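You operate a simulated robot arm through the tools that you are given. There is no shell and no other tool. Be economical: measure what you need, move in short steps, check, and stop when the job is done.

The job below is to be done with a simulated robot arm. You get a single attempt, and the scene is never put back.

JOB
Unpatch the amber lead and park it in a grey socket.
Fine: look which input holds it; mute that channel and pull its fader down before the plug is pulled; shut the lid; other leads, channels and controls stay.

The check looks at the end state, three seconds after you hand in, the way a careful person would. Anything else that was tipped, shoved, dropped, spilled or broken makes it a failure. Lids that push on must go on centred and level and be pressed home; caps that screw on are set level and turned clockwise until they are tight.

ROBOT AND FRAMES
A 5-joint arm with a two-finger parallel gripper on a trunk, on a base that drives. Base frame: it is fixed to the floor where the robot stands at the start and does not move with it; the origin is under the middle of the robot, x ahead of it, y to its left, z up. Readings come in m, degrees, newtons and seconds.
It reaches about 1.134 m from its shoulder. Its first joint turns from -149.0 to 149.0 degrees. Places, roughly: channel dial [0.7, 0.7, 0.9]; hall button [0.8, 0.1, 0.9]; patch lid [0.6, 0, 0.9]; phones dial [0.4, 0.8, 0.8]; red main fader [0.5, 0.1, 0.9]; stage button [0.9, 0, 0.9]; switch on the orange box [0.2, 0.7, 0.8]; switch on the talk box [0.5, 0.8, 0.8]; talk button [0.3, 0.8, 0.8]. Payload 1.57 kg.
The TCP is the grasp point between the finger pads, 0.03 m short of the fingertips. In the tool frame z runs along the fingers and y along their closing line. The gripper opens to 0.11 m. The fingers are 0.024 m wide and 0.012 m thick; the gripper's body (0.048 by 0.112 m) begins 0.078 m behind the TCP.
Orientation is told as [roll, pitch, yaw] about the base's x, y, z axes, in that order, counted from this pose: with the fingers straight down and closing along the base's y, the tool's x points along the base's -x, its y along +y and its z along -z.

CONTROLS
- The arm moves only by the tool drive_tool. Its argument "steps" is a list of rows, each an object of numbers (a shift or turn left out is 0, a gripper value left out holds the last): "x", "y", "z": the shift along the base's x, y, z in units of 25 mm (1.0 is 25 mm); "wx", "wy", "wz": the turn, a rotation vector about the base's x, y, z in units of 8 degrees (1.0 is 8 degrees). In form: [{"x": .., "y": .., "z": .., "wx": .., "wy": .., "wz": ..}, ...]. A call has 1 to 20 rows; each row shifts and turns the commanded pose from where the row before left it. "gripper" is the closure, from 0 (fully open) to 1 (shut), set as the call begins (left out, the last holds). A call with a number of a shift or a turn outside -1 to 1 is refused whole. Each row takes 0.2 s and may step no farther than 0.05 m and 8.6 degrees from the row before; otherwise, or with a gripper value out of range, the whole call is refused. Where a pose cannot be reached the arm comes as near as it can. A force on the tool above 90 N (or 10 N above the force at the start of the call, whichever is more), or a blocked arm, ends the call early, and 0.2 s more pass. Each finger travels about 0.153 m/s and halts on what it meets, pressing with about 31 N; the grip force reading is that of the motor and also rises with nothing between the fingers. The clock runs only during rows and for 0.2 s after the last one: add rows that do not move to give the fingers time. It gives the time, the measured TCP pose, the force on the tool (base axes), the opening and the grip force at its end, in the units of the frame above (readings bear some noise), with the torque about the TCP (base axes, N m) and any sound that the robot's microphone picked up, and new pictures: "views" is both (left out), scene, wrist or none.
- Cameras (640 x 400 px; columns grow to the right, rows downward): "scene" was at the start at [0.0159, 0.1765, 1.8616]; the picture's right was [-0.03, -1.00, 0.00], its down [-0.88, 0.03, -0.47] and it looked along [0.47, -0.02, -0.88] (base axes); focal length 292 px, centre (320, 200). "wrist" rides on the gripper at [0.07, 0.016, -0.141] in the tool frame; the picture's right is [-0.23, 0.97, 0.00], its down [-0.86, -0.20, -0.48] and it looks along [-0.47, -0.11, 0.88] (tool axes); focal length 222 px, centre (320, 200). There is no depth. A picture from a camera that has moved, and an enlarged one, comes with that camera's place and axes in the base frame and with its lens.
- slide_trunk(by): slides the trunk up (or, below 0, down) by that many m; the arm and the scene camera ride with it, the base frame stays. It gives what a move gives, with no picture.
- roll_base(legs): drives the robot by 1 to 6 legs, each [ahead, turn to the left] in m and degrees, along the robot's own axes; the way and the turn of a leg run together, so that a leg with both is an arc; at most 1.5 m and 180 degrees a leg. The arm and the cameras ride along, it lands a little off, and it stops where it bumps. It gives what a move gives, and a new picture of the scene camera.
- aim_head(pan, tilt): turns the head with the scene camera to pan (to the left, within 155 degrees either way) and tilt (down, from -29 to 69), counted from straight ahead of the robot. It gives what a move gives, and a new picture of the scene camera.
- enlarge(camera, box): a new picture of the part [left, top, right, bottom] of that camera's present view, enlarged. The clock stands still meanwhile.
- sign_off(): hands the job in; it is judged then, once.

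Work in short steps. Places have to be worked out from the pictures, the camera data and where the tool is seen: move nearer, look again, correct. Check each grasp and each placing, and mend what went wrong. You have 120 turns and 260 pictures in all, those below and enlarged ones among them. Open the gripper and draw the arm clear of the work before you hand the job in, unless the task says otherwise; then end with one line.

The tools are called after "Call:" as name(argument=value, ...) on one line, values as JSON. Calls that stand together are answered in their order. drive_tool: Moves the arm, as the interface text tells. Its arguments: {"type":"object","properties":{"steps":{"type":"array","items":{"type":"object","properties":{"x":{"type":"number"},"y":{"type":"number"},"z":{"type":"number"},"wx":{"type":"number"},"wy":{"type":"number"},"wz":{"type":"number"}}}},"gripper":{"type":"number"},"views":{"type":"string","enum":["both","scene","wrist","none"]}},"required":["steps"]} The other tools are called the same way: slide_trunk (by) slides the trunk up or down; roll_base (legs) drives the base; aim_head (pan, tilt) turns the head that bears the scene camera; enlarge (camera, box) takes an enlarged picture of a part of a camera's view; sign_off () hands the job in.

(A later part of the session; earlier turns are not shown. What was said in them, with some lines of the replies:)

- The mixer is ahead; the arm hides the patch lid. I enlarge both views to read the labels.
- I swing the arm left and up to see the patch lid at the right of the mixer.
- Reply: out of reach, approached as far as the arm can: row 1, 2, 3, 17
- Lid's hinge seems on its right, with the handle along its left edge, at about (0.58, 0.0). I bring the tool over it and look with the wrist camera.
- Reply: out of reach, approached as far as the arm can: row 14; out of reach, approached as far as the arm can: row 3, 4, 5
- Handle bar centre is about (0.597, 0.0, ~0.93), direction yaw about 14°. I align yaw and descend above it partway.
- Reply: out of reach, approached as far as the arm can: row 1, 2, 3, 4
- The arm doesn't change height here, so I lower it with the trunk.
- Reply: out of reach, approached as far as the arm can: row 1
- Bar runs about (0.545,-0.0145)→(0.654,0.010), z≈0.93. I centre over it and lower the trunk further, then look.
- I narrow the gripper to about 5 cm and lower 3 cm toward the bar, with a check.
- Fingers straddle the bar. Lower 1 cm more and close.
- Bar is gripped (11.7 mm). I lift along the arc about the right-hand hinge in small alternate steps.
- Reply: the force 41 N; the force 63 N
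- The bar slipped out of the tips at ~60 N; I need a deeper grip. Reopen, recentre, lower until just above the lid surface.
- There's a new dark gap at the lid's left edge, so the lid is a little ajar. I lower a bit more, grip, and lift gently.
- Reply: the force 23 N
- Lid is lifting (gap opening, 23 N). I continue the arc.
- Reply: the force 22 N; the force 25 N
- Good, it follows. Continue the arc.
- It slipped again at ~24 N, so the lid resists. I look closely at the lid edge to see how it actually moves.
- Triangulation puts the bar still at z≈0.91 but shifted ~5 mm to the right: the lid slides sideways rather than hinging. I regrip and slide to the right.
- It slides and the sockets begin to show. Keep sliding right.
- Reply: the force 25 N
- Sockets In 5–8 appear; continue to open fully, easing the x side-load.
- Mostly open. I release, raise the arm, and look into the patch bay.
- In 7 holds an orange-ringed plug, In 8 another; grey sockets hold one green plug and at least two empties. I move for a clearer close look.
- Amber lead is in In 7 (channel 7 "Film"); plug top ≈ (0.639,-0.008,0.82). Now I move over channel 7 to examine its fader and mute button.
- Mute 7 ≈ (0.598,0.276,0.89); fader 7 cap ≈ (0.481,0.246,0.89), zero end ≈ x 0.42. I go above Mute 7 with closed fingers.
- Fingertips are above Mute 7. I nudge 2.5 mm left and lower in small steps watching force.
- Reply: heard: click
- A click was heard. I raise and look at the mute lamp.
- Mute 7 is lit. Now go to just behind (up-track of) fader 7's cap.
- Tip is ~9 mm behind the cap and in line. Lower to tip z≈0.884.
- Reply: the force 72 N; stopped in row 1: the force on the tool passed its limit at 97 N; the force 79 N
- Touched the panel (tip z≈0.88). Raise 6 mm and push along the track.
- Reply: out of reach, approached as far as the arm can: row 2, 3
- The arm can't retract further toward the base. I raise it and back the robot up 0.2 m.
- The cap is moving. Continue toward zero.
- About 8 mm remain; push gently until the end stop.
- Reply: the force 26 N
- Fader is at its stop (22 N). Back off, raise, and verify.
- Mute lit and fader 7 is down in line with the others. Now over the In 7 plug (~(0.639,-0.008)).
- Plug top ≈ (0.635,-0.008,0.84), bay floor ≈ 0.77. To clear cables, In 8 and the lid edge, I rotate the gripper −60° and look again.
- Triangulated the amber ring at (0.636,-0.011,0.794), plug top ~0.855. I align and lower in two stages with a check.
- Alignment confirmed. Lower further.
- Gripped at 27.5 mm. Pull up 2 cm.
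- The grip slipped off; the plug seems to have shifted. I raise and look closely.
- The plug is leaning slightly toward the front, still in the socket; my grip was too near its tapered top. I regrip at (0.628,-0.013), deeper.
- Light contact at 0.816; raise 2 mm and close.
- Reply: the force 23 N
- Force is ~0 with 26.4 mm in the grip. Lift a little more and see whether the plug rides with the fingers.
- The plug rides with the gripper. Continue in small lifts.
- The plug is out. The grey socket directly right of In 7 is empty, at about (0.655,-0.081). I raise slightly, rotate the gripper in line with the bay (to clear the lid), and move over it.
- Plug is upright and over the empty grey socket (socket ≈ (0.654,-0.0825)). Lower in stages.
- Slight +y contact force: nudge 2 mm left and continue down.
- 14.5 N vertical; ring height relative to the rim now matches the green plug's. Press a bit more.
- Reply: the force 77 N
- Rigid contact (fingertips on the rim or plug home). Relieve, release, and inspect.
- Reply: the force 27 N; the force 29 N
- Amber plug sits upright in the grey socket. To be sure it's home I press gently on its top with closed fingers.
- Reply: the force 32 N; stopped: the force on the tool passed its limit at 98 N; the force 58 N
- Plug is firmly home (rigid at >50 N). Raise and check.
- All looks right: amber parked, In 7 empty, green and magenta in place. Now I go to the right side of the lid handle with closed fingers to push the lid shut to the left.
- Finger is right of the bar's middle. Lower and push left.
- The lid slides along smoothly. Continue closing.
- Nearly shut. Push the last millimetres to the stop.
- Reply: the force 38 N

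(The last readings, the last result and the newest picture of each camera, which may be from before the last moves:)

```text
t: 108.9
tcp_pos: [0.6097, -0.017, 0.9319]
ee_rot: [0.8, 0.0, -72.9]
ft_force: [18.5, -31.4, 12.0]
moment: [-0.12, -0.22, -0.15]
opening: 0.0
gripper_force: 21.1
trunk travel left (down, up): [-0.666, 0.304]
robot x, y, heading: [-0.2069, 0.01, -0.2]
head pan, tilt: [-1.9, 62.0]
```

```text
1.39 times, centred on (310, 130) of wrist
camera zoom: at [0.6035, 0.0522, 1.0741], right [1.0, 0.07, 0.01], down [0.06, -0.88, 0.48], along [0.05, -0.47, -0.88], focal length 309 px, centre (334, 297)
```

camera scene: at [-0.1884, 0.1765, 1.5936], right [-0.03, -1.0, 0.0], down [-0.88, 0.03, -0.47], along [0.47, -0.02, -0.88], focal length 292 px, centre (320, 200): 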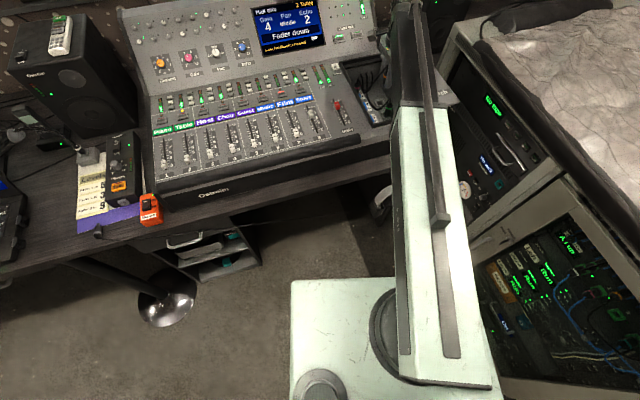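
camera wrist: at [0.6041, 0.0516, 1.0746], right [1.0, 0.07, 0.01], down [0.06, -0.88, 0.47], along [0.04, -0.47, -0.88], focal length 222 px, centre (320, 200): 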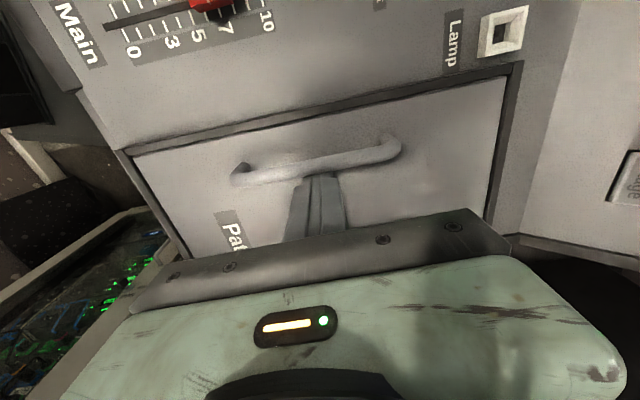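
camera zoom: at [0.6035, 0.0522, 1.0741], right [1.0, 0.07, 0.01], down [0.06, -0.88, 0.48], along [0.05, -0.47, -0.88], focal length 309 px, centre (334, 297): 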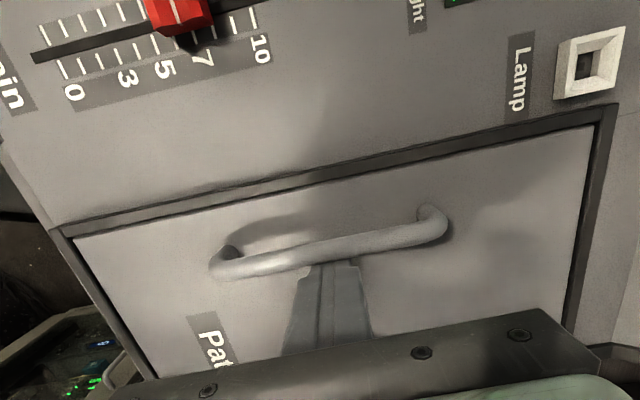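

The lid is against its stop (31 N), no gap. Back off, raise, and draw clear.

Call:
drive_tool(steps=[{"x": 0.1, "y": -0.4}], views="none")

Call:
slide_trunk(by=0.2)

Call:
drive_tool(steps=[{"x": -1}, {"x": -1}, {"x": -1}, {"x": -1}, {"x": -1}, {"x": -1}, {"y": -1}, {"y": -1}, {"y": -1}, {"y": -1}], gripper=0, views="scene")

Call:
enlarge(camera="scene", box=[130, 30, 450, 240])

```text
t: 109.3
tcp_pos: [0.6093, -0.0199, 0.9322]
ee_rot: [0.6, 0.4, -72.5]
ft_force: [0.8, 0.0, -0.7]
moment: [0.04, 0.0, 0.03]
opening: 0.0
gripper_force: 21.1
trunk travel left (down, up): [-0.666, 0.304]
robot x, y, heading: [-0.202, 0.0084, 0.1]
head pan, tilt: [-1.9, 62.0]
```

```text
t: 111.5
tcp_pos: [0.6102, -0.0226, 1.1323]
ee_rot: [0.7, 0.2, -72.6]
ft_force: [-0.5, 0.9, -0.4]
moment: [-0.03, -0.01, 0.02]
opening: 0.0
gripper_force: 21.2
trunk travel left (down, up): [-0.866, 0.104]
robot x, y, heading: [-0.207, 0.0087, -0.1]
head pan, tilt: [-1.9, 62.0]
```

```text
t: 113.7
tcp_pos: [0.4602, -0.1218, 1.1328]
ee_rot: [0.8, 0.2, -72.7]
ft_force: [-0.8, -0.2, -1.1]
moment: [-0.03, 0.01, 0.03]
opening: 0.1102
gripper_force: 0.1
trunk travel left (down, up): [-0.866, 0.104]
robot x, y, heading: [-0.2114, 0.0077, -0.0]
head pan, tilt: [-1.9, 62.0]
camera scene: at [-0.1884, 0.1762, 1.8294], right [-0.03, -1.0, 0.0], down [-0.88, 0.03, -0.47], along [0.47, -0.02, -0.88], focal length 292 px, centre (320, 200)
```

scene: 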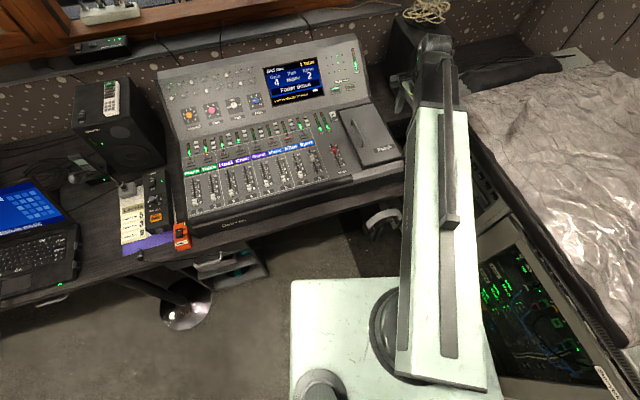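

```text
1.90 times, centred on (290, 135) of scene
camera zoom: at [-0.1884, 0.1762, 1.8294], right [-0.03, -1.0, 0.0], down [-0.88, 0.03, -0.47], along [0.47, -0.02, -0.88], focal length 557 px, centre (377, 324)
```

zoom: 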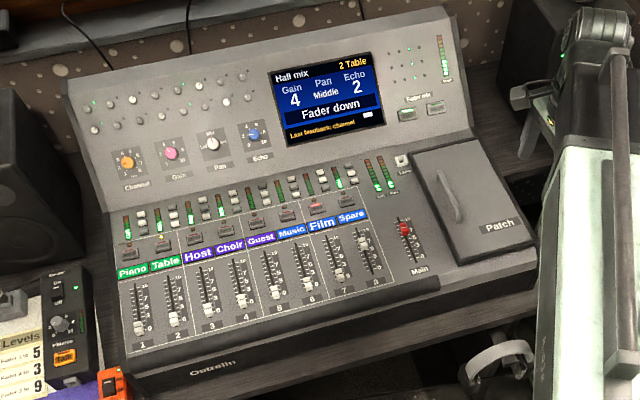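

Everything is in the wanted state: lid shut, Mute 7 lit, fader 7 down, other controls unchanged, and the arm is clear with the gripper open.

Call:
sign_off()

```text
The job is handed in.
```

The amber lead was in input 7 (Film). I muted that channel and pulled its fader down, then moved the plug to the grey socket beside In 7 and slid the patch lid shut.
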